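You operate a simulated robot arm through the tools that you are given. There is no shell and no other tool.

Carry out the task below with a simulated robot arm. There is one attempt and no reset: what you move stays moved.

JOB
Fit the fluted wheel and crimp the short brown duct at depth 2.
Fine: wheel in the grey cup, duct in the round dish, dial to OFF at the end; teal wheel and other short ducts stay.
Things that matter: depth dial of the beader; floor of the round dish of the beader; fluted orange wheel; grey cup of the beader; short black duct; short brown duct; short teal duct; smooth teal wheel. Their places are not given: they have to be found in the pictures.

The check looks at the end state, three seconds after you hand in, the way a careful person would. Anything else that was tipped, shoved, dropped, spilled or broken makes it a failure.

ROBOT AND FRAMES
A 6-joint arm with a two-finger parallel gripper, fixed in place. Base frame: the origin is at the foot of the arm, x ahead of it, y to its left, z up. Units: mm, degrees, N and s.
With the tool pointing down near the work surface it reaches from about 240 to 660 mm from the base axis. Its first joint turns from -66.0 to 66.0 degrees. Payload 2.9 kg.
Tool frame: the origin (TCP) lies between the finger pads and is the grasp point; the fingertips stand 30 mm ahead of it; z points along the fingers, y is the line along which they close. The gripper opens to 110 mm. The fingers are 20 mm wide and 10 mm thick; the gripper's body (48 by 112 mm) begins 55 mm behind the TCP.
Orientation is that of the tool frame in the base frame, as [roll, pitch, yaw] about the fixed x, y, z axes, in that order (R = Rz(yaw) Ry(pitch) Rx(roll)). With the fingers straight down and closing along the base's y, the tool's x points along the base's -x, its y along +y and its z along -z.

CONTROLS
- The arm moves only by the tool apply_moves. Its argument "targets" is a list of rows, each an object of numbers (a shift or turn left out is 0, a gripper value left out holds the last): "rx", "ry", "rz": the turn, a rotation vector about the base's x, y, z in units of 4 degrees (1.0 is 4 degrees); "x", "y", "z": the shift along the base's x, y, z in units of 40 mm (1.0 is 40 mm); "jaw": the closure, from 0 (fully open) to 1 (shut). In form: [{"rx": .., "ry": .., "rz": .., "x": .., "y": .., "z": .., "jaw": ..}, ...]. A call has 1 to 20 rows; each row shifts and turns the commanded pose from where the row before left it. A call with a number of a shift or a turn outside -1 to 1 is refused whole. Rows are played at 5 a second. More than 50 mm and 8.6 degrees between two rows, or a gripper value outside its range, and nothing of the call is played. Where a pose cannot be reached the arm comes as near as it can. A force on the tool above 50 N (or 10 N above the force at the start of the call, whichever is more), or a blocked arm, ends the call early, and 0.2 s more pass. Each finger travels about 108 mm/s and halts on what it meets, pressing with about 21 N; the grip force reading is that of the motor and also rises with nothing between the fingers. The clock runs only during rows and for 0.2 s after the last one: add rows that do not move to give the fingers time. It gives the time, the measured TCP pose, the force on the tool (base axes), the opening and the grip force at its end, in the units of the frame above (readings bear some noise), with the torque about the TCP (base axes, N m) and any sound that the robot's microphone picked up.
- Cameras (640 x 400 px; columns grow to the right, rows downward): "scene" is fixed at [74.6, 427.6, 1396.6]; the picture's right is [-0.80, -0.60, 0.00], its down [-0.27, 0.37, -0.89] and it looks along [0.53, -0.71, -0.46] (base axes); focal length 274 px, centre (320, 200). "wrist" rides on the gripper at [72, 17, -103] in the tool frame; the picture's right is [-0.23, 0.97, 0.00], its down [-0.76, -0.18, -0.62] and it looks along [-0.61, -0.14, 0.78] (tool axes); focal length 222 px, centre (320, 200).
- camera(camera): a new picture of that camera. No time passes.
- pixel_to_xyz(camera, pixels): for up to 12 pixels [column, row] of the newest picture of that camera ("zoom" is the newest enlarged one), the place [x, y, z] in the base frame of the surface seen there, good to about 2 mm. No time passes.
- close_up(camera, box): a new picture of the part [left, top, right, bottom] of that camera's present view, enlarged. No time passes.
- sign_off(): hands the job in; it is judged then, once.

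Leave the gripper open and the arm clear of the work at the hand-in unless told otherwise.

The tools are called as name(argument=value, ...) on one line, values as JSON. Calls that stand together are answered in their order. apply_moves: Moves the arm, as the interface text tells. Its arguments: {"type":"object","properties":{"targets":{"type":"array","items":{"type":"object","properties":{"rx":{"type":"number"},"ry":{"type":"number"},"rz":{"type":"number"},"x":{"type":"number"},"y":{"type":"number"},"z":{"type":"number"},"jaw":{"type":"number"}}}}},"required":["targets"]} The other tools are called the same way: camera (camera) takes a picture; pixel_to_xyz (camera, pixels) gives the place of the surface under pixels of a picture; close_up (camera, box) takes an enlarged picture of a part of a camera's view; sign_off () hands the job in.

At the start:

```text
t: 0.0
tool_pos: [355.9, 107.6, 1301.8]
tool_rot: [180.0, -0.1, -179.9]
force: [-0.6, -0.8, -0.2]
ft_torque: [0.01, 0.0, 0.0]
gripper_width: 110.0
finger_force: 0.1
```

scene: 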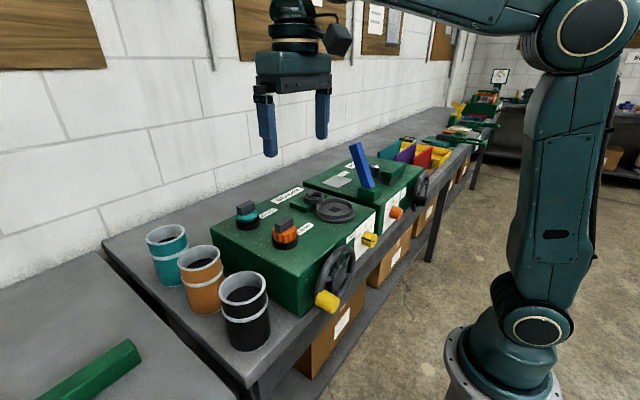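
wrist: 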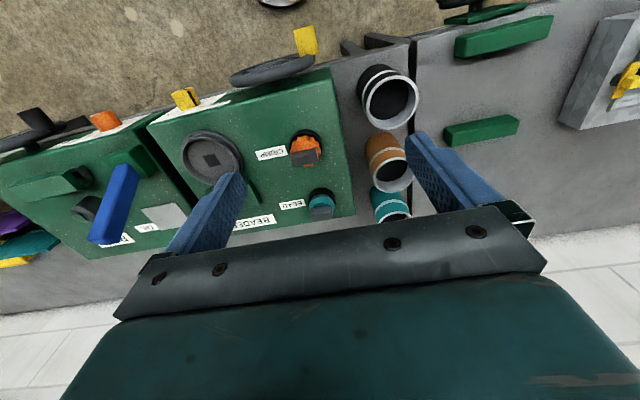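

I see a green beader with two wheels (teal and orange) on top, a round dark dish, and three ducts (teal, brown, black) beside it. I'll enlarge the views to read the labels.

close_up(camera="scene", box=[130, 160, 450, 360])

close_up(camera="wrist", box=[130, 20, 450, 240])

```text
2.00 times, centred on (290, 260) of scene
```

zoom: 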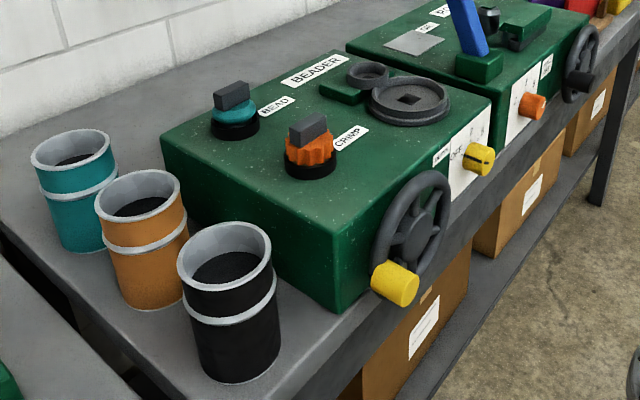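

```text
1.82 times, centred on (290, 130) of wrist
```

zoom: 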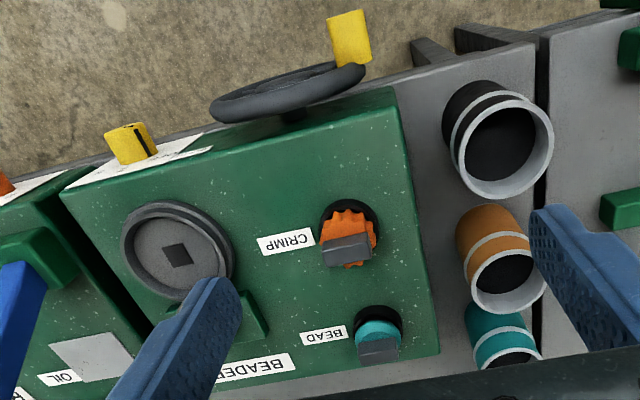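

I'll look up positions from the scene view: ducts at (166,235), (200,258), (243,290), wheels at (246,208) and (285,230), dish (334,208), dial (370,239), crank handle (327,300).

pixel_to_xyz(camera="scene", pixels=[[166, 235], [200, 258], [243, 290], [245, 207], [284, 225], [335, 210], [370, 239], [327, 300], [313, 197], [281, 262], [360, 235], [230, 240]])

close_up(camera="scene", box=[290, 180, 410, 260])

close_up(camera="scene", box=[210, 180, 330, 260])

```text
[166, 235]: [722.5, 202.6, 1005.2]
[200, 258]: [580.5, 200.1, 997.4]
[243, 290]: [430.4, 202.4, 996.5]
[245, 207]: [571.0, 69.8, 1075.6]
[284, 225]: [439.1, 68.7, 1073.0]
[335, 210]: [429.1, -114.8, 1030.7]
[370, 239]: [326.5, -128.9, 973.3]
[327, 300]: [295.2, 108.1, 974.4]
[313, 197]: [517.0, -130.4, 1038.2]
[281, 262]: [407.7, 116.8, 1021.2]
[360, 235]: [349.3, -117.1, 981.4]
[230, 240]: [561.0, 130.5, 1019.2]
```

```text
5.00 times, centred on (350, 220) of scene
```

zoom: 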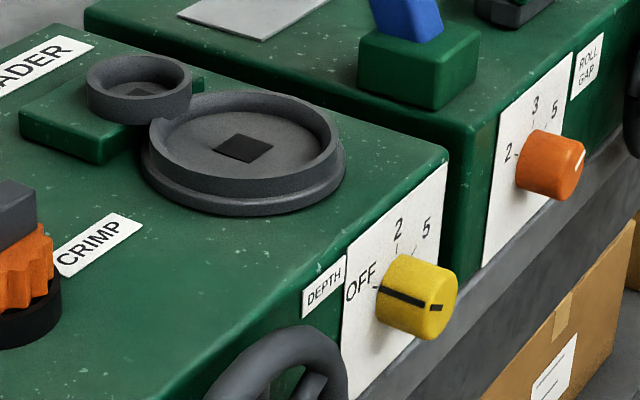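

```text
5.00 times, centred on (270, 220) of scene
```

zoom: 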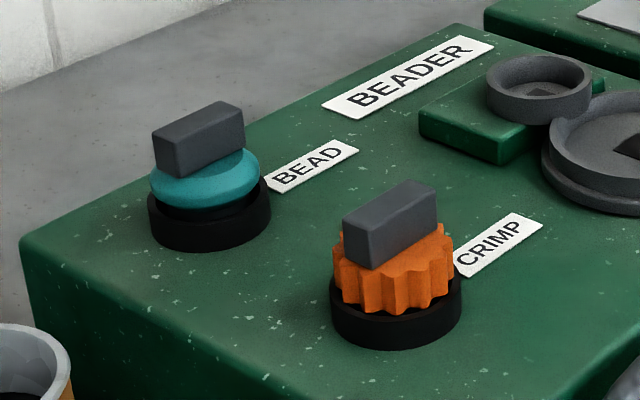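

Now finer geometry on the wheel handle, cup, and base from the newest zoom (scene 210–330 × 180–260).

pixel_to_xyz(camera="zoom", pixels=[[347, 217], [375, 229], [432, 193], [404, 183], [390, 206], [360, 250], [395, 300], [395, 330], [540, 94], [300, 260], [492, 78], [586, 78]])

close_up(camera="scene", box=[140, 210, 290, 360])

```text
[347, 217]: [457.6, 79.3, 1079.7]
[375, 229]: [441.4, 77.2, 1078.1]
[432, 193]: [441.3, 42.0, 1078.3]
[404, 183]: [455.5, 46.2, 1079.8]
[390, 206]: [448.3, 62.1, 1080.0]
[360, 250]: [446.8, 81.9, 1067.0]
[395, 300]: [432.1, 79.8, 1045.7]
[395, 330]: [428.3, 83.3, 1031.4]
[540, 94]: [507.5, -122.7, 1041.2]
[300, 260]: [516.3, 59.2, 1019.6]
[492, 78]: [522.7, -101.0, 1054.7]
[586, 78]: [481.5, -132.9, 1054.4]
```

```text
2.67 times, centred on (215, 285) of scene
```

zoom: 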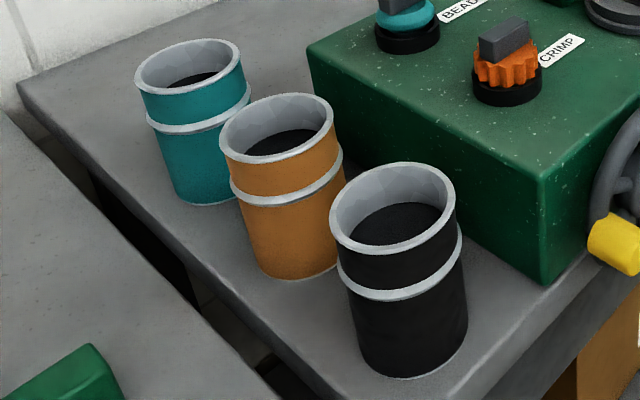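

Duct geometry next: rim edges and base points in the zoom picture (140–290 × 210–360).

pixel_to_xyz(camera="zoom", pixels=[[223, 130], [331, 125], [275, 160], [278, 95], [290, 275], [285, 145], [245, 270], [137, 70], [240, 62], [333, 215], [452, 200], [560, 330]])

close_up(camera="scene", box=[290, 180, 410, 260])

```text
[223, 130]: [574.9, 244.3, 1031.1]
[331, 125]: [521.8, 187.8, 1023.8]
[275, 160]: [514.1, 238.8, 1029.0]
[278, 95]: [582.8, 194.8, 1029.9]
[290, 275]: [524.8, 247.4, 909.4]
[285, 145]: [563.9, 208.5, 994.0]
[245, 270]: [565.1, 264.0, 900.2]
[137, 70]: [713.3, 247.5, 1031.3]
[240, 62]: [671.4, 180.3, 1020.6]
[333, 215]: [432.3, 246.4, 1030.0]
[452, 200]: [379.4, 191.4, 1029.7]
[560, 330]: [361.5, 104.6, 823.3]
```

```text
5.00 times, centred on (350, 220) of scene
```

zoom: 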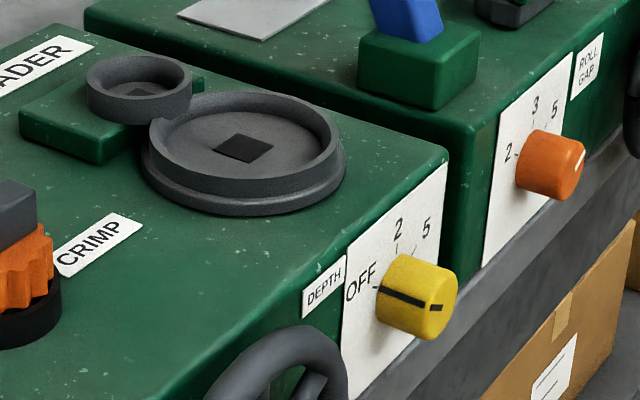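

Querying dish rim, cup, dial and panel in the zoom picture (290–410 × 180–260).

pixel_to_xyz(camera="zoom", pixels=[[152, 150], [340, 150], [240, 98], [240, 190], [240, 148], [140, 90], [90, 80], [188, 80], [135, 58], [430, 295], [390, 290], [400, 345]])

pixel_to_xyz(camera="zoom", pixels=[[408, 258], [448, 280], [410, 325], [432, 335], [398, 245], [362, 282], [427, 228], [360, 350], [300, 240], [110, 150], [280, 350], [418, 270]])

```text
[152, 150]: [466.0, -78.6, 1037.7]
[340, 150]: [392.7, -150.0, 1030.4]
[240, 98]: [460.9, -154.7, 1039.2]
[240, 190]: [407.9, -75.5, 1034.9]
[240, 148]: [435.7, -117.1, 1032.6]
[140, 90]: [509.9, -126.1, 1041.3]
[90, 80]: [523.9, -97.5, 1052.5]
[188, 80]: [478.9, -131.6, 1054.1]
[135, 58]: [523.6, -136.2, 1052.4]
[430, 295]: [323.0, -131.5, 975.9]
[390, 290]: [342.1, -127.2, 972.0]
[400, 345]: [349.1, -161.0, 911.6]
```

```text
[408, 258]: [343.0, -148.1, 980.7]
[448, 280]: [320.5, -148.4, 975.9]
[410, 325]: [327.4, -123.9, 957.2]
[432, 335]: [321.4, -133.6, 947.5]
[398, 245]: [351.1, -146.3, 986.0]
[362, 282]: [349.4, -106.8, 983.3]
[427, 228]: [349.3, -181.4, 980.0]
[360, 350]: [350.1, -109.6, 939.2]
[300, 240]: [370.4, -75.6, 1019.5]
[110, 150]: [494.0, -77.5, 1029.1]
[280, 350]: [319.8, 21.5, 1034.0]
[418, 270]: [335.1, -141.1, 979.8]
```

Frame facts: cup centre ≈ (502,-117), rim 1054; dish centre ≈ (436,-117), floor ≈1032; dial axis ≈ (y -144, z 962); orange wheel handle ≈ (448,61) with its long side along y. I'll turn the gripper -90° so it closes along x and go above the orange wheel.

apply_moves(targets=[{"rz": -1, "x": 0.115, "y": -0.058, "z": -0.1, "jaw": 0}, {"rz": -1, "x": 0.115, "y": -0.058, "z": -0.1}, {"rz": -1, "x": 0.115, "y": -0.058, "z": -0.1}, {"rz": -1, "x": 0.115, "y": -0.058, "z": -0.1}, {"rz": -1, "x": 0.115, "y": -0.058, "z": -0.1}, {"rz": -1, "x": 0.115, "y": -0.058, "z": -0.1}, {"rz": -1, "x": 0.115, "y": -0.058, "z": -0.1}, {"rz": -1, "x": 0.115, "y": -0.058, "z": -0.1}, {"rz": -1, "x": 0.115, "y": -0.058, "z": -0.1}, {"rz": -1, "x": 0.115, "y": -0.058, "z": -0.1}, {"rz": -1, "x": 0.115, "y": -0.058, "z": -0.1}, {"rz": -1, "x": 0.115, "y": -0.058, "z": -0.1}, {"rz": -1, "x": 0.115, "y": -0.058, "z": -0.1}, {"rz": -1, "x": 0.115, "y": -0.058, "z": -0.1}, {"rz": -1, "x": 0.115, "y": -0.058, "z": -0.1}, {"rz": -1, "x": 0.115, "y": -0.058, "z": -0.1}, {"rz": -1, "x": 0.115, "y": -0.058, "z": -0.1}, {"rz": -1, "x": 0.115, "y": -0.058, "z": -0.1}, {"rz": -1, "x": 0.115, "y": -0.058, "z": -0.1}, {"rz": -1, "x": 0.115, "y": -0.058, "z": -0.1}])

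```text
t: 4.2
tool_pos: [447.6, 60.8, 1222.6]
tool_rot: [-180.0, 0.1, 99.9]
force: [0.7, 0.1, 0.2]
ft_torque: [-0.03, -0.02, -0.03]
gripper_width: 109.8
finger_force: 0.1
```

Yaw is 99.9°; 10° more needed. I finish the turn and look with the wrist camera.

apply_moves(targets=[{"rz": -1}, {"rz": -1}, {"rz": -0.48}, {}])

camera(camera="wrist")

camera(camera="scene")

```text
t: 5.2
tool_pos: [448.3, 62.0, 1221.4]
tool_rot: [-180.0, 0.0, 90.1]
force: [-0.7, 0.2, 0.4]
ft_torque: [-0.02, -0.06, 0.03]
gripper_width: 110.0
finger_force: 0.1
```

```text
taken
```

wrist: 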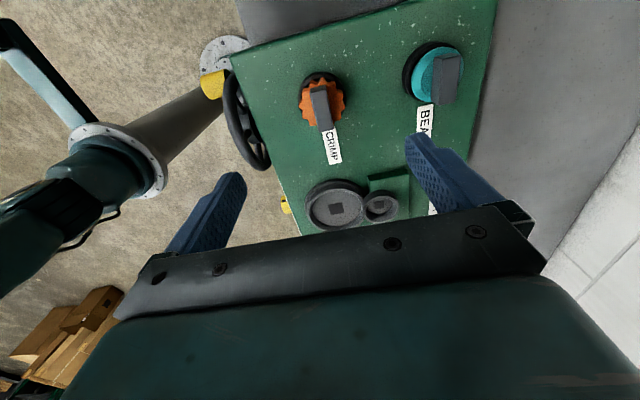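

```text
taken
```

scene: 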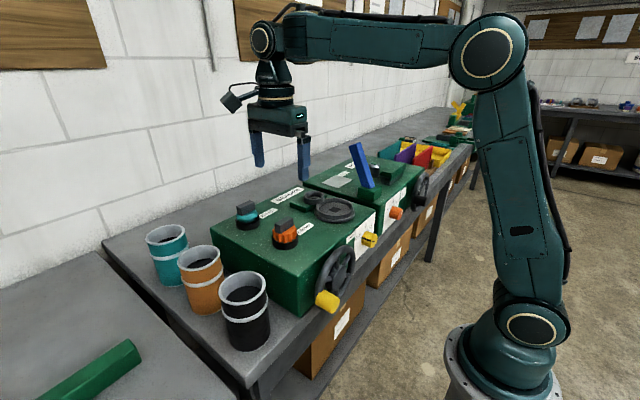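

I see the orange wheel around (322,100) and the cup at (381,206) in the wrist view. I enlarge both.

close_up(camera="wrist", box=[280, 160, 440, 240])

pixel_to_xyz(camera="zoom", pixels=[[404, 193], [404, 180], [345, 185], [460, 190], [404, 152], [404, 225], [224, 195], [120, 195], [345, 230], [225, 110], [225, 268], [320, 165]])

close_up(camera="wrist", box=[270, 60, 370, 140])

```text
4.00 times, centred on (360, 200) of wrist
```

zoom: 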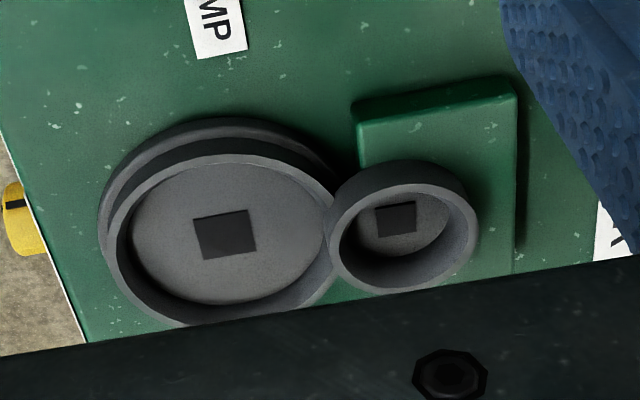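

```text
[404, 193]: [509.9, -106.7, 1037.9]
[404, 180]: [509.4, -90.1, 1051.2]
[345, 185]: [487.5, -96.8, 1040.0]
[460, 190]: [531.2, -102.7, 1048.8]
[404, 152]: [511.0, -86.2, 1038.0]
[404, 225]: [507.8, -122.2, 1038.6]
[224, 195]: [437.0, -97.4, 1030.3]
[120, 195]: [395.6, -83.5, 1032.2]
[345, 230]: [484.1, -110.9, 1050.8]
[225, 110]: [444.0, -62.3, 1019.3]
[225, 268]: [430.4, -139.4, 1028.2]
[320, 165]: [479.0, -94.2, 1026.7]
```

```text
5.00 times, centred on (320, 100) of wrist
```

zoom: 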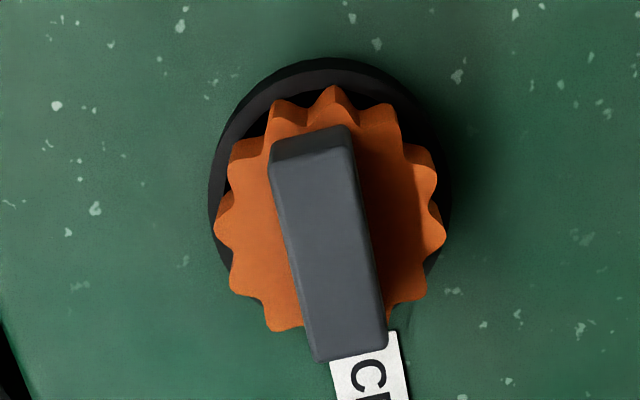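

Query rim points of the cup after a fresh zoom, and the handle corners too.

pixel_to_xyz(camera="zoom", pixels=[[282, 155], [345, 138], [382, 345], [322, 355], [330, 250], [250, 230], [420, 230], [330, 95], [290, 320], [220, 160], [440, 200], [340, 65]])

close_up(camera="wrist", box=[355, 190, 405, 240])

```text
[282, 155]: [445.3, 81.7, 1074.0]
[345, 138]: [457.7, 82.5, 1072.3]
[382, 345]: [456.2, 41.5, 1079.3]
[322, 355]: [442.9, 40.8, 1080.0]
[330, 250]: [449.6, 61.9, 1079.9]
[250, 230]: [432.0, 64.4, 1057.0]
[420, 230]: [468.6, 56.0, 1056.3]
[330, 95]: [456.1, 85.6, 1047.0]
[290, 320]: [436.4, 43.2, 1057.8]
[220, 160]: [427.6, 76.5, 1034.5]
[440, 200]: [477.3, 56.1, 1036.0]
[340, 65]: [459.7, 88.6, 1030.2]
```

```text
8.00 times, centred on (380, 215) of wrist
```

zoom: 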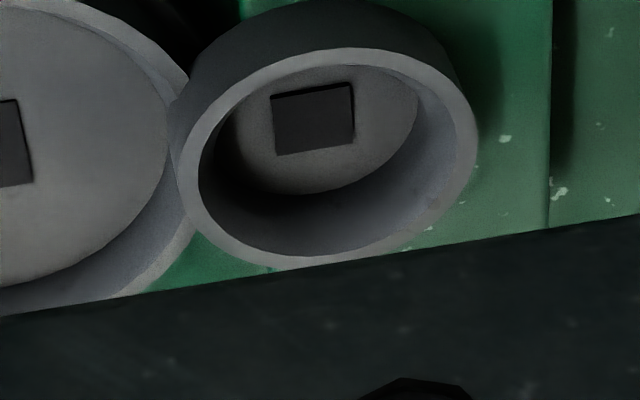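

pixel_to_xyz(camera="zoom", pixels=[[192, 160], [465, 130], [325, 56], [300, 262], [313, 118], [274, 97], [352, 86], [353, 132], [278, 153], [250, 240], [430, 70], [230, 85]])

```text
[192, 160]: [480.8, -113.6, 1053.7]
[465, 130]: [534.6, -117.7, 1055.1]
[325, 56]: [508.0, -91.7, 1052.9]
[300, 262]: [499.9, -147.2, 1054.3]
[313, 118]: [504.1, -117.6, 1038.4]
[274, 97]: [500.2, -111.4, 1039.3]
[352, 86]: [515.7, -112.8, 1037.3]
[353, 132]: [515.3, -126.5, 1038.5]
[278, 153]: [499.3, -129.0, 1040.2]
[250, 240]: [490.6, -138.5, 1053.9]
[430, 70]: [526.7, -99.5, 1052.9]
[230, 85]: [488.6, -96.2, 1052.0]
```

Handle centre is (450, 61), 15 wide, top at 1080, wheel top at 1057. Cup centre is (507.7, -119.7) with a square pocket aligned to the axes. I descend to TCP z≈1091 with the jaw partly closed and then stop to check.

apply_moves(targets=[{"z": -0.8, "x": 0.04, "y": -0.015, "jaw": 0.5}, {"z": -0.8}, {"z": -0.6}, {"z": -0.4}, {"z": -0.3}, {"z": -0.2}, {"z": -0.15}, {}])

camera(camera="wrist")

close_up(camera="scene", box=[230, 150, 350, 260])

```text
t: 7.0
tool_pos: [449.9, 61.7, 1091.1]
tool_rot: [179.9, 0.0, 90.1]
force: [0.1, -0.2, 0.3]
ft_torque: [0.04, 0.0, 0.02]
gripper_width: 54.8
finger_force: 0.1
```

```text
taken
```

wrist: 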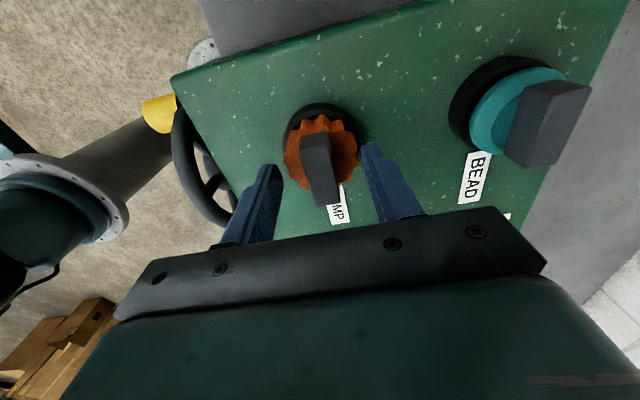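

```text
3.64 times, centred on (290, 205) of scene
```

zoom: 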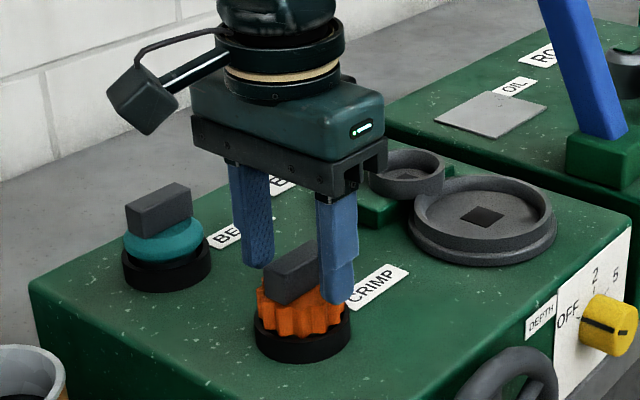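

The fingers straddle the handle evenly. Closing.

apply_moves(targets=[{"jaw": 0.8}, {"jaw": 0.95}, {"jaw": 1.0}, {}, {}])

```text
t: 8.2
tool_pos: [449.5, 61.7, 1091.6]
tool_rot: [180.0, 0.0, 90.0]
force: [-0.3, -0.4, 0.2]
ft_torque: [0.02, 0.0, 0.0]
gripper_width: 17.2
finger_force: 21.4
```

Gripped at 17.2 mm. Lifting slowly, then up.

apply_moves(targets=[{"z": 0.1}, {"z": 0.2}, {"z": 0.4}, {"z": 0.6}, {"z": 0.6}, {}])

close_up(camera="scene", box=[230, 140, 350, 250])

camera(camera="wrist")

```text
t: 9.6
tool_pos: [448.7, 61.3, 1167.3]
tool_rot: [-180.0, 0.0, 90.1]
force: [0.2, 0.0, -1.1]
ft_torque: [0.01, 0.0, 0.0]
gripper_width: 17.4
finger_force: 20.9
```

```text
3.64 times, centred on (290, 195) of scene
```

zoom: 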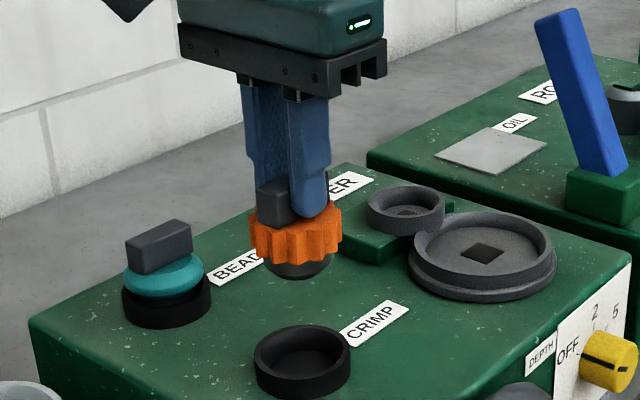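

```text
taken
```

wrist: 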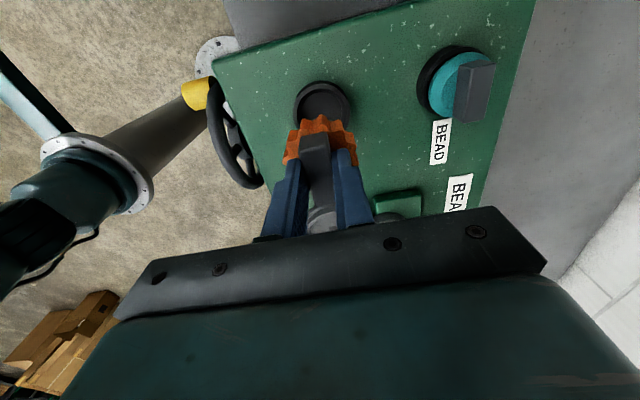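

The wheel is lifted; below it is a round dark plug. The empty holder shows its floor. Measuring the holder (zoom (300,360)), the plug bottom (300,272) and the flute edge.

pixel_to_xyz(camera="zoom", pixels=[[300, 365], [258, 350], [345, 355], [300, 330], [300, 395], [298, 274], [300, 256], [255, 225], [338, 228], [275, 268], [405, 213], [295, 235]])

close_up(camera="scene", box=[270, 180, 320, 220])

```text
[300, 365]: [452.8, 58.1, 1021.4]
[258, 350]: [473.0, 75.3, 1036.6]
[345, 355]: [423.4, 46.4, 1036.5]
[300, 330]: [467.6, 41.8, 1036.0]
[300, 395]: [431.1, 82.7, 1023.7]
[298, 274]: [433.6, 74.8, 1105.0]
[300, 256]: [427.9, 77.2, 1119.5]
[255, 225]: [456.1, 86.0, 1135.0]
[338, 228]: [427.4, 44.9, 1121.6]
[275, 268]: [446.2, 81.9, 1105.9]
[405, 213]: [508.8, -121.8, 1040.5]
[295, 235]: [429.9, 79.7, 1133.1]
```

```text
10.00 times, centred on (295, 200) of scene
```

zoom: 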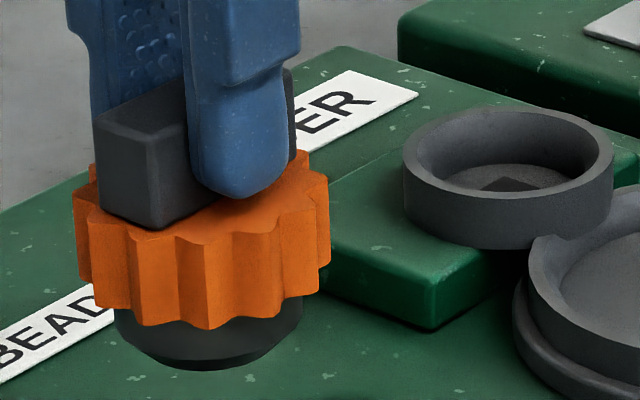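

The plug (radius ≈20) ends ≈70 mm below the TCP; the cup floor is 1038.5, so it seats at TCP ≈1108. Moving across to above the cup at (507.7, -119.7).

apply_moves(targets=[{"x": 0.183, "y": -0.565}, {"x": 0.183, "y": -0.565}, {"x": 0.183, "y": -0.565}, {"x": 0.183, "y": -0.565}, {"x": 0.183, "y": -0.565}, {"x": 0.183, "y": -0.565}, {"x": 0.183, "y": -0.565}, {"x": 0.183, "y": -0.565}, {}, {}])

camera(camera="wrist")

close_up(camera="scene", box=[270, 140, 370, 220])

```text
t: 11.8
tool_pos: [507.1, -119.4, 1168.5]
tool_rot: [-180.0, 0.0, 90.1]
force: [-0.5, -0.1, -1.0]
ft_torque: [0.0, 0.03, 0.02]
gripper_width: 17.3
finger_force: 20.9
```

```text
taken
```

wrist: 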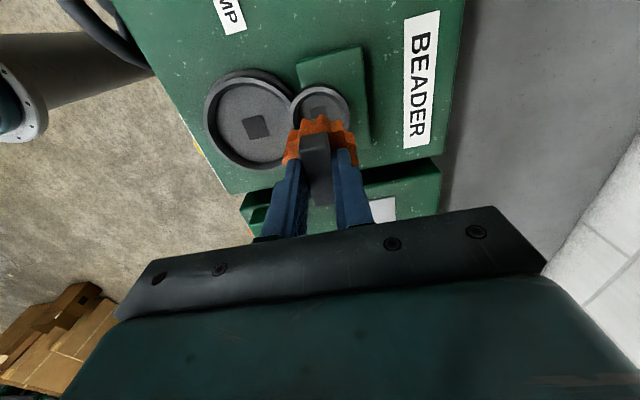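

```text
5.00 times, centred on (320, 180) of scene
```

zoom: 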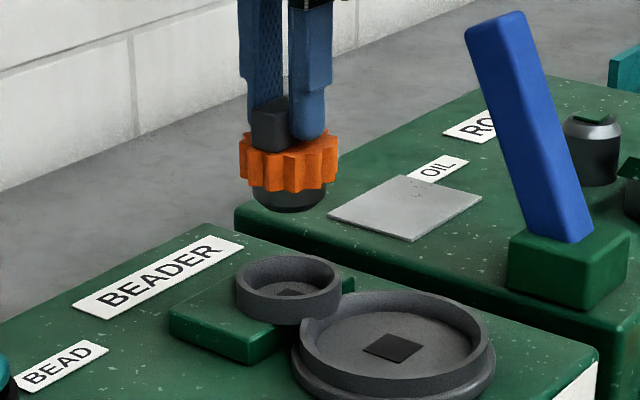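

Good alignment. While here, I measure the dish with the wrist camera (centre about (255,127)).

close_up(camera="wrist", box=[190, 50, 350, 190])

pixel_to_xyz(camera="wrist", pixels=[[255, 127], [207, 125], [244, 73], [286, 166], [222, 85], [226, 155], [247, 118], [270, 135], [287, 98], [321, 90], [350, 108]])

```text
2.86 times, centred on (270, 120) of wrist
```

zoom: 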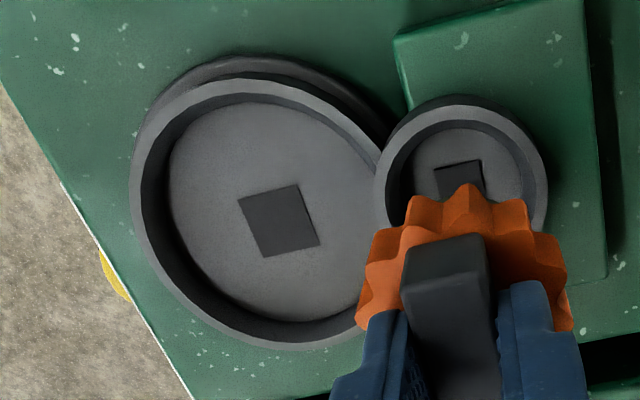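

```text
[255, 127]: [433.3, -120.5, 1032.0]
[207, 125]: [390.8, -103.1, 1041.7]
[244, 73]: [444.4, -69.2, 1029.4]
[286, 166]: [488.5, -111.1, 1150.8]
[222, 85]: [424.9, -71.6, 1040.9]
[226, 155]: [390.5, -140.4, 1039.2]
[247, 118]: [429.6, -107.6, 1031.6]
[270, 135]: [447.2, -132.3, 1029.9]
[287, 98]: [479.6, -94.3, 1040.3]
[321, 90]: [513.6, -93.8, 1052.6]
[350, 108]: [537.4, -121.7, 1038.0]
```

pixel_to_xyz(camera="zoom", pixels=[[238, 200], [298, 185], [318, 243], [265, 257], [137, 190], [230, 85], [300, 90], [160, 290], [280, 345], [378, 160], [172, 110], [225, 330]])

```text
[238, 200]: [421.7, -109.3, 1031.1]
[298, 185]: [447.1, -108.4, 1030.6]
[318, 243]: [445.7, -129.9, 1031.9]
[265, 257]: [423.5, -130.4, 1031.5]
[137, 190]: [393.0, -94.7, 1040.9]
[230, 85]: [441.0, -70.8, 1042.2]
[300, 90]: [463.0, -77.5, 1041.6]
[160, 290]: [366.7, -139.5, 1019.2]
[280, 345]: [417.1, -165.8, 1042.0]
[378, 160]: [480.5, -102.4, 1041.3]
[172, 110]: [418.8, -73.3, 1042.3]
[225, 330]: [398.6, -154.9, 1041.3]
```

Dish centre (434.5, -119.5), floor 1031.5, rim 1042, rim radius ≈49. Now lowering the wheel into the cup, small steps near the end.

apply_moves(targets=[{"x": 0.015, "z": -0.5}, {"z": -0.4}, {"z": -0.2}, {"z": -0.15}, {"z": -0.1}, {"z": -0.05}, {"z": -0.03}, {}])

close_up(camera="scene", box=[270, 140, 370, 220])

```text
t: 13.6
tool_pos: [507.3, -119.0, 1111.2]
tool_rot: [180.0, -0.1, 90.1]
force: [0.5, 0.0, -0.9]
ft_torque: [0.01, 0.0, 0.0]
gripper_width: 17.6
finger_force: 21.2
```

```text
5.00 times, centred on (320, 180) of scene
```

zoom: 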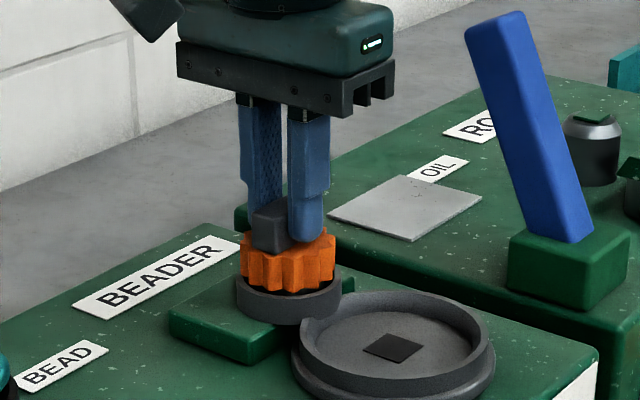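

No contact yet; the plug is inside the cup. Continue down in 1 mm steps.

apply_moves(targets=[{"z": -0.025}, {"z": -0.025}, {"z": -0.025}, {}])

```text
t: 14.6
tool_pos: [507.8, -117.9, 1108.8]
tool_rot: [179.8, 0.1, 90.1]
force: [-1.7, -1.4, 13.7]
ft_torque: [-0.14, 0.14, 0.01]
gripper_width: 17.3
finger_force: 20.7
```

Contact (13.7 N) at 1108.8, the expected floor height. Opening the fingers and rising.

apply_moves(targets=[{"z": 0.025}, {"jaw": 0.75}, {}, {"z": 0.2}, {"z": 0.4}, {"z": 0.6}, {"z": 0.8}, {}])

close_up(camera="scene", box=[270, 140, 370, 220])

camera(camera="wrist")

```text
t: 16.4
tool_pos: [508.9, -120.1, 1189.9]
tool_rot: [-179.9, 0.0, 90.1]
force: [0.4, 0.0, 0.6]
ft_torque: [-0.01, 0.01, -0.02]
gripper_width: 27.5
finger_force: 0.0
```

```text
5.00 times, centred on (320, 180) of scene
```

zoom: 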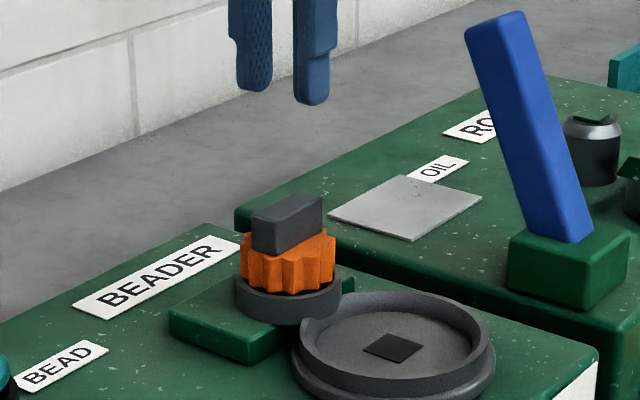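

```text
taken
```

wrist: 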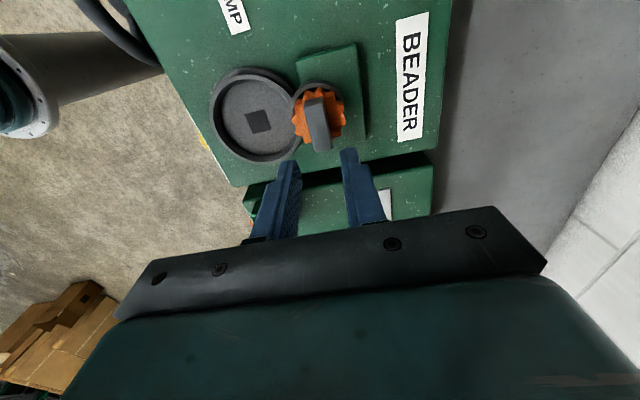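

The wheel sits upright in the cup. Next: turn back +90° while moving over to the brown duct near (548, 217), staying high.

apply_moves(targets=[{"rz": 1, "x": 0.049, "y": 0.42, "z": 0.1, "jaw": 0}, {"rz": 1, "x": 0.049, "y": 0.42, "z": 0.1}, {"rz": 1, "x": 0.049, "y": 0.42, "z": 0.1}, {"rz": 1, "x": 0.049, "y": 0.42, "z": 0.1}, {"rz": 1, "x": 0.049, "y": 0.42, "z": 0.1}, {"rz": 1, "x": 0.049, "y": 0.42}, {"rz": 1, "x": 0.049, "y": 0.42}, {"rz": 1, "x": 0.049, "y": 0.42}, {"rz": 1, "x": 0.049, "y": 0.42}, {"rz": 1, "x": 0.049, "y": 0.42}, {"rz": 1, "x": 0.049, "y": 0.42}, {"rz": 1, "x": 0.049, "y": 0.42}, {"rz": 1, "x": 0.049, "y": 0.42}, {"rz": 1, "x": 0.049, "y": 0.42}, {"rz": 1, "x": 0.049, "y": 0.42}, {"rz": 1, "x": 0.049, "y": 0.42}, {"rz": 1, "x": 0.049, "y": 0.42}, {"rz": 1, "x": 0.049, "y": 0.42}, {"rz": 1, "x": 0.049, "y": 0.42}, {"rz": 1, "x": 0.049, "y": 0.42}])

apply_moves(targets=[{"rz": 1}, {"rz": 1}, {"rz": 0.45}, {}])

camera(camera="wrist")

camera(camera="scene")

```text
t: 20.6
tool_pos: [545.3, 215.8, 1208.6]
tool_rot: [180.0, 0.0, 170.0]
force: [0.1, 0.0, -0.4]
ft_torque: [0.0, -0.02, 0.0]
gripper_width: 109.9
finger_force: 0.0
out of reach, approached as far as the arm can: row 20
```

```text
t: 21.6
tool_pos: [546.0, 215.3, 1207.2]
tool_rot: [-180.0, 0.1, 179.9]
force: [-0.5, 0.1, 0.4]
ft_torque: [0.01, 0.0, 0.01]
gripper_width: 110.0
finger_force: 0.0
```

```text
taken
```

wrist: 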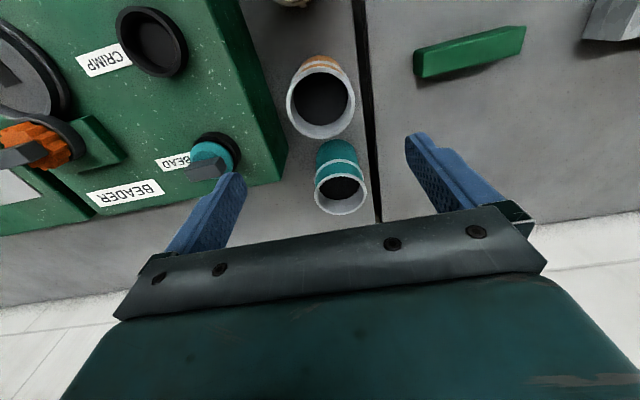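

```text
taken
```

scene: 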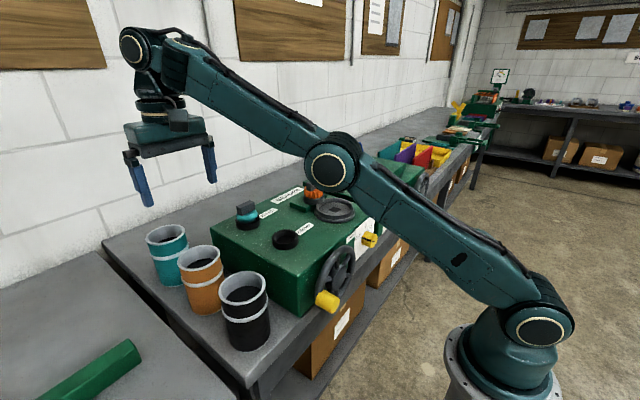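

The arm is at the edge of its reach at this height; lower will be closer. I measure the brown duct's rim in the wrist view (centre about (321,98)).

close_up(camera="wrist", box=[270, 40, 390, 220])

pixel_to_xyz(camera="wrist", pixels=[[289, 95], [352, 100], [320, 68], [320, 135], [299, 125], [343, 127], [343, 77], [297, 76], [320, 100], [320, 62], [360, 60], [275, 40]])

```text
2.22 times, centred on (330, 130) of wrist
```

zoom: 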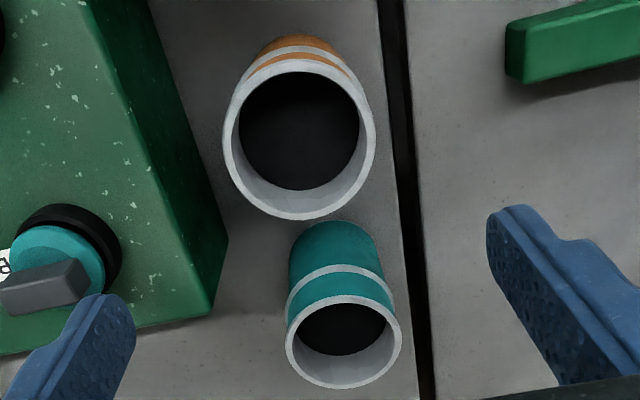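

```text
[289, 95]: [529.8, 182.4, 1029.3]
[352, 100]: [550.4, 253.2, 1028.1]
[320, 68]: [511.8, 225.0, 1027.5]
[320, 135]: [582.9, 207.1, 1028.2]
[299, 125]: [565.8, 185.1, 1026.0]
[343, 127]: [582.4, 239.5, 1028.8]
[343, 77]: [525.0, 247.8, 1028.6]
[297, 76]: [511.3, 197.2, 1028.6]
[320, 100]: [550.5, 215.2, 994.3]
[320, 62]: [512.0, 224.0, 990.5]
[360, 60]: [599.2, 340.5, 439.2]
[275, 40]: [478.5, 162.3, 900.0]
```

Duct rim centre ≈ (547, 217), radius ≈ 38, top 1029, table at 900. I descend to just over the rim level and check alignment.

apply_moves(targets=[{"x": 0.02, "y": 0.04, "z": -0.8}, {"z": -0.8}, {"z": -0.8}, {"z": -0.6}, {"z": -0.4}, {}, {}])

camera(camera="wrist")

camera(camera="scene")

```text
t: 23.2
tool_pos: [544.6, 216.6, 1073.0]
tool_rot: [180.0, 0.0, 179.9]
force: [-1.1, 0.0, 0.7]
ft_torque: [0.0, -0.02, 0.02]
gripper_width: 110.2
finger_force: 0.0
```

```text
taken
```

wrist: 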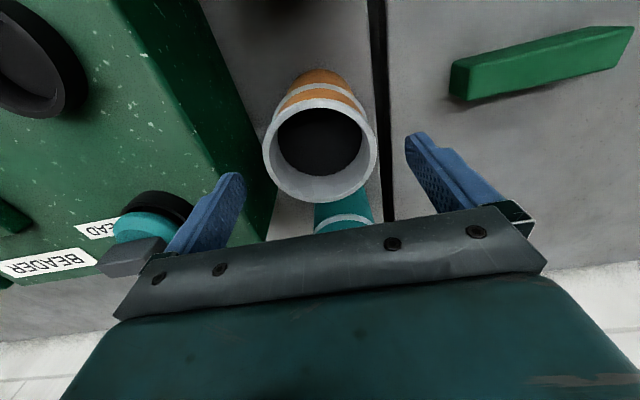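

```text
taken
```

scene: 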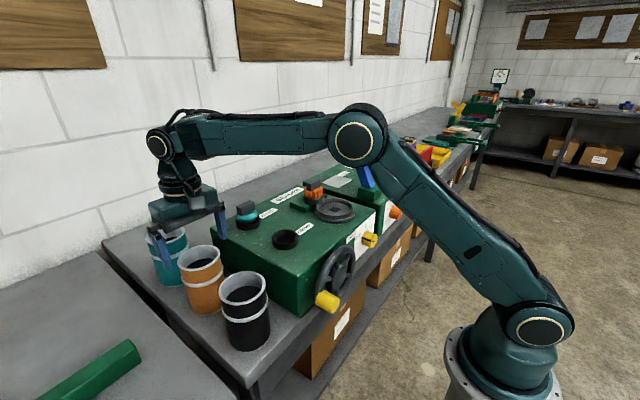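

Alignment looks right (fingers either side of the brown rim). Continue down to TCP z≈1005.

apply_moves(targets=[{"x": 0.05, "y": 0.01, "z": -0.4}, {"z": -0.4}, {"z": -0.4}, {"z": -0.3}, {"z": -0.2}, {}, {}])

camera(camera="wrist")

close_up(camera="scene", box=[120, 150, 320, 350])

```text
t: 24.8
tool_pos: [548.4, 217.0, 1003.5]
tool_rot: [-179.9, 0.0, 179.8]
force: [-0.7, -0.5, 0.3]
ft_torque: [0.0, 0.01, 0.03]
gripper_width: 110.1
finger_force: 0.1
```

```text
taken
```

wrist: 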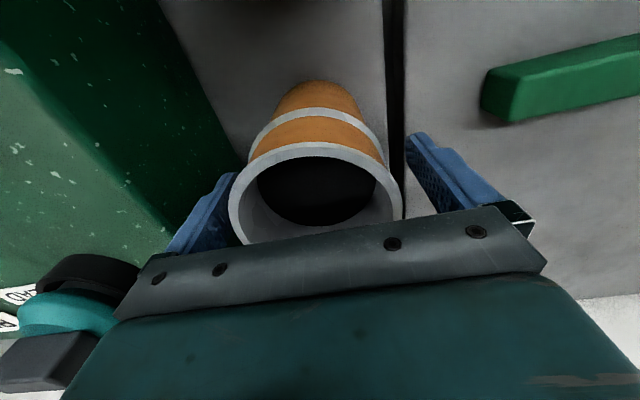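

```text
2.00 times, centred on (220, 250) of scene
```

zoom: 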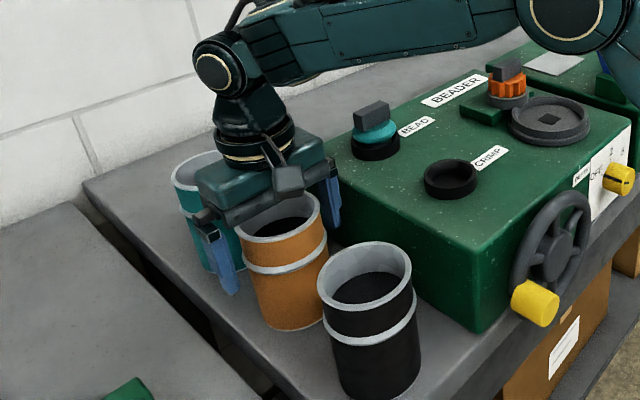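

The fingers are around the duct. Closing gradually.

apply_moves(targets=[{"jaw": 0.15}, {"jaw": 0.22}, {"jaw": 0.26}, {"jaw": 0.3}, {"jaw": 0.35}, {"jaw": 0.45}, {}])

```text
t: 26.4
tool_pos: [548.7, 217.8, 1004.5]
tool_rot: [179.9, 0.0, 179.8]
force: [0.8, -1.3, 0.9]
ft_torque: [-0.15, -0.06, -0.01]
gripper_width: 79.2
finger_force: 20.5
```

Gripped at 79 mm with 20 N. Lift slowly and check.

apply_moves(targets=[{"z": 0.1}, {"z": 0.2}, {"z": 0.4}, {"z": 0.6}, {"z": 0.6}, {"z": 0.6}, {"z": 0.6}, {"z": 0.4}, {}])

camera(camera="scene")

```text
t: 28.4
tool_pos: [549.7, 216.9, 1142.4]
tool_rot: [-180.0, 0.1, 179.9]
force: [-0.5, 1.2, -2.3]
ft_torque: [0.01, -0.01, 0.0]
gripper_width: 79.1
finger_force: 20.3
```

```text
taken
```

scene: 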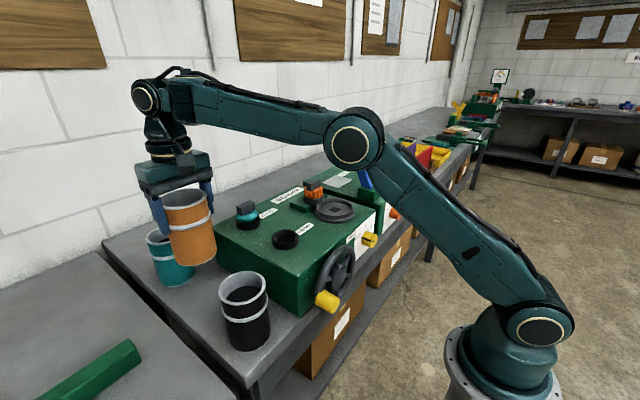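

The duct is held upright. Move in -x while rising, to about (434, 217, 1238).

apply_moves(targets=[{"z": 0.4}, {"x": -0.2, "z": 0.4}, {"x": -0.3, "z": 0.3}, {"x": -0.3, "z": 0.3}, {"x": -0.3, "z": 0.3}, {"x": -0.3, "z": 0.3}, {"x": -0.3, "z": 0.3}, {"x": -0.3, "z": 0.1}, {"x": -0.3}, {"x": -0.3}, {"x": -0.28}, {}])

```text
t: 31.0
tool_pos: [433.4, 218.7, 1238.0]
tool_rot: [-180.0, -0.1, 179.9]
force: [0.2, 0.1, -2.4]
ft_torque: [0.0, 0.01, 0.01]
gripper_width: 79.1
finger_force: 21.3
```

Now across to the dish at y=-119.5.

apply_moves(targets=[{"y": -0.3, "x": 0.065}, {"y": -0.58}, {"y": -0.58}, {"y": -0.58}, {"y": -0.58}, {"y": -0.58}, {"y": -0.58}, {"y": -0.58}, {"y": -0.58}, {"y": -0.58}, {"y": -0.58}, {"y": -0.58}, {"y": -0.58}, {"y": -0.58}, {"y": -0.4}, {"y": -0.21}, {}, {}])

camera(camera="wrist")

camera(camera="scene")

close_up(camera="scene", box=[260, 100, 400, 240])

```text
t: 34.8
tool_pos: [436.0, -121.3, 1238.8]
tool_rot: [-180.0, 0.0, 179.9]
force: [-0.3, 0.1, -1.8]
ft_torque: [0.02, 0.02, 0.0]
gripper_width: 79.1
finger_force: 20.7
```

```text
taken
```

wrist: 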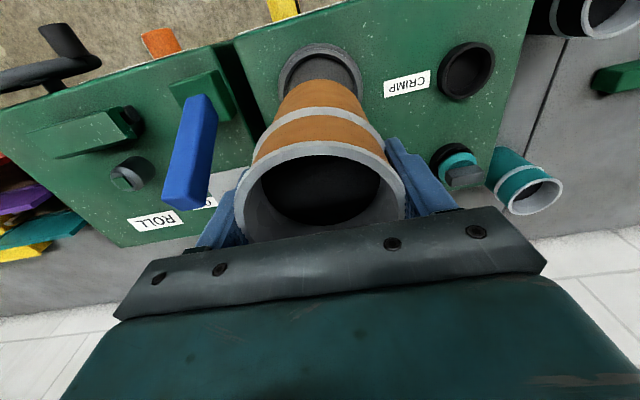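

```text
taken
```

scene: 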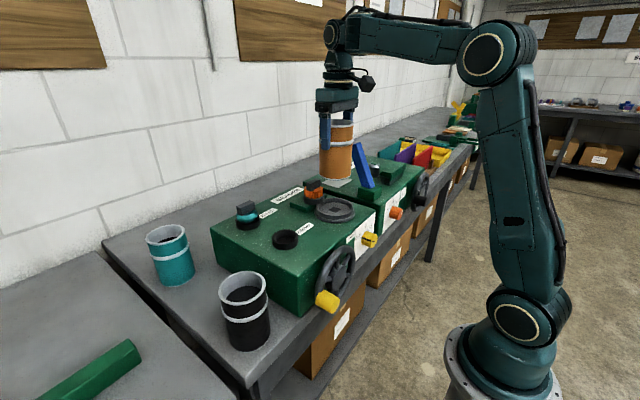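

```text
2.86 times, centred on (330, 170) of scene
```

zoom: 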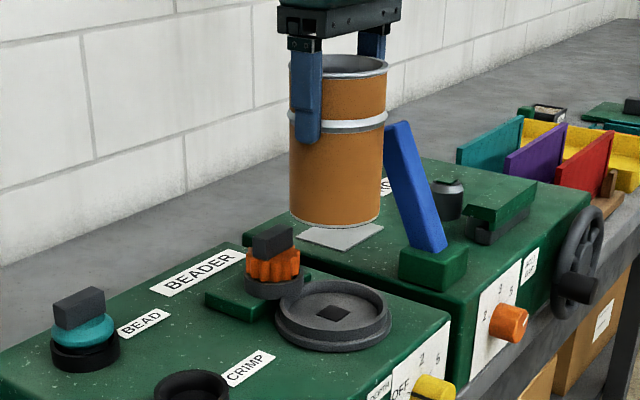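

The duct hangs above the dish. I check how far the neighbouring blue lever is before lowering, and where the duct edges are.

pixel_to_xyz(camera="zoom", pixels=[[400, 128], [390, 150], [425, 240], [335, 226], [292, 210], [378, 215], [335, 70], [430, 265]])

```text
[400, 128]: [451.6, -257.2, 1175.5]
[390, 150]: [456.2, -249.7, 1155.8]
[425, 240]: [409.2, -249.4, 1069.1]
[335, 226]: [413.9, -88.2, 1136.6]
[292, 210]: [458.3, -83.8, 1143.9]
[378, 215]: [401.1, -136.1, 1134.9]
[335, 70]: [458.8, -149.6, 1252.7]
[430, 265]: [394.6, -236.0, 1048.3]
```

The lever (y≈-250) is clear of the fingers (outer y ≈ -185). Lower to about 5 mm above the floor.

apply_moves(targets=[{"y": 0.04, "z": -0.5}, {"z": -0.5}, {"z": -0.5}, {"z": -0.4}, {"z": -0.25}, {"z": -0.15}, {"z": -0.1}, {}])

close_up(camera="scene", box=[260, 100, 400, 240])

camera(camera="wrist")

```text
t: 36.6
tool_pos: [436.0, -119.0, 1141.5]
tool_rot: [-179.9, 0.1, 179.9]
force: [1.0, 1.2, -2.4]
ft_torque: [0.0, 0.01, -0.01]
gripper_width: 79.0
finger_force: 20.7
```

```text
2.86 times, centred on (330, 170) of scene
```

zoom: 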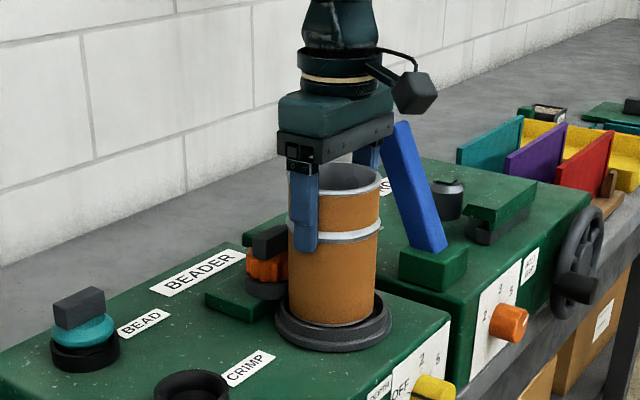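

```text
taken
```

wrist: 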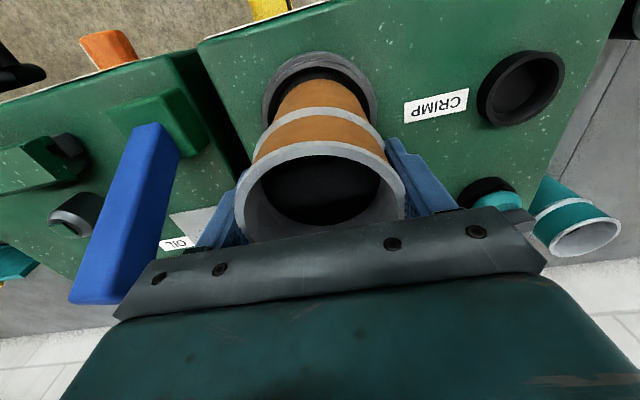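

The duct's base is inside the dish rim. Lowering in 1 mm steps until it touches.

apply_moves(targets=[{"z": -0.04}, {"z": -0.03}, {"z": -0.03}, {"z": -0.025}, {}])

```text
t: 37.8
tool_pos: [436.0, -118.8, 1138.3]
tool_rot: [-180.0, 0.1, 179.9]
force: [0.5, -0.2, -1.2]
ft_torque: [0.01, 0.0, 0.0]
gripper_width: 79.2
finger_force: 21.1
```

apply_moves(targets=[{"z": -0.025}, {"z": -0.025}, {"z": -0.02}, {}])

```text
t: 38.8
tool_pos: [435.3, -118.0, 1135.7]
tool_rot: [180.0, 0.0, 179.8]
force: [0.2, -0.9, -1.5]
ft_torque: [-0.01, 0.01, 0.0]
gripper_width: 79.1
finger_force: 21.2
```

Force still equals the weight (~-1.5 N), no contact; continue a little.

apply_moves(targets=[{"z": -0.025}, {"z": -0.025}, {"z": -0.025}, {}])

```text
t: 39.8
tool_pos: [434.4, -117.9, 1133.2]
tool_rot: [179.9, 0.3, 179.9]
force: [-0.9, 2.5, 13.9]
ft_torque: [0.31, -0.09, -0.02]
gripper_width: 79.2
finger_force: 21.0
```

Contact (13.9 N). Ease 1 mm, open, then lift out.

apply_moves(targets=[{"z": 0.025}, {"jaw": 0.2}, {"jaw": 0.1}, {"jaw": 0.05}, {}, {"z": 0.3}, {"z": 0.6}, {"z": 0.8}, {"z": 0.5}, {}])

close_up(camera="scene", box=[260, 100, 400, 240])

camera(camera="wrist")

```text
t: 42.0
tool_pos: [435.6, -119.3, 1221.2]
tool_rot: [-180.0, -0.1, -180.0]
force: [-0.1, 0.3, -0.1]
ft_torque: [0.02, 0.02, -0.01]
gripper_width: 104.6
finger_force: 0.1
```

```text
2.86 times, centred on (330, 170) of scene
```

zoom: 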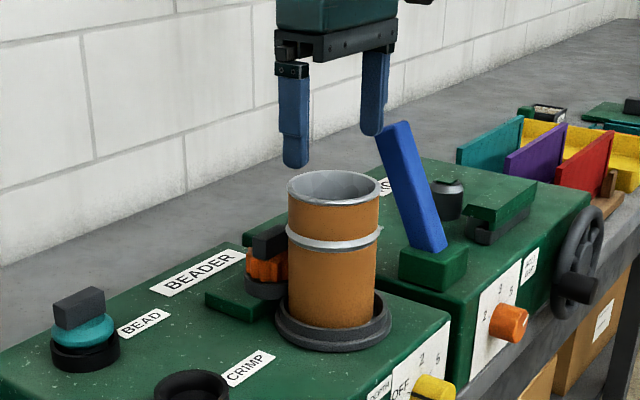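

```text
taken
```

wrist: 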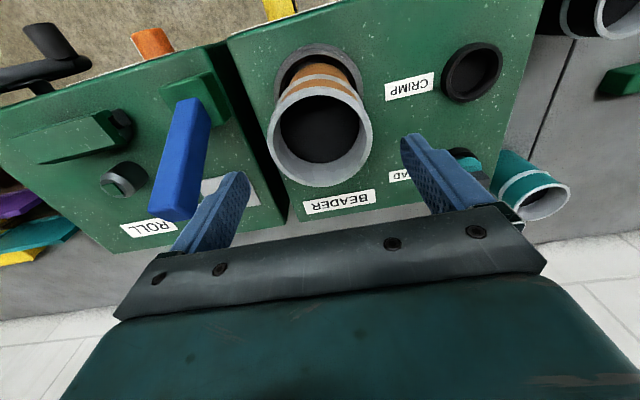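

The duct stands in the dish. Now the dial: a tight close-up in the scene view.

close_up(camera="scene", box=[345, 215, 395, 255])

close_up(camera="scene", box=[290, 210, 410, 330])

```text
10.00 times, centred on (370, 235) of scene
```

zoom: 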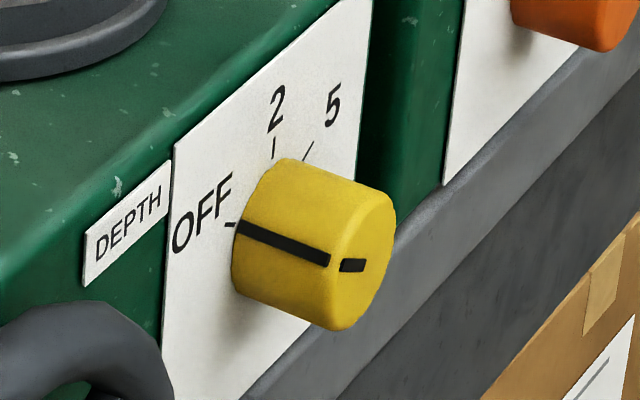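

```text
3.33 times, centred on (350, 270) of scene
```

zoom: 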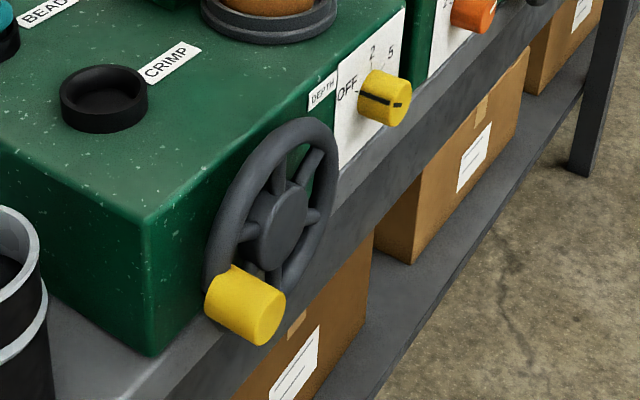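

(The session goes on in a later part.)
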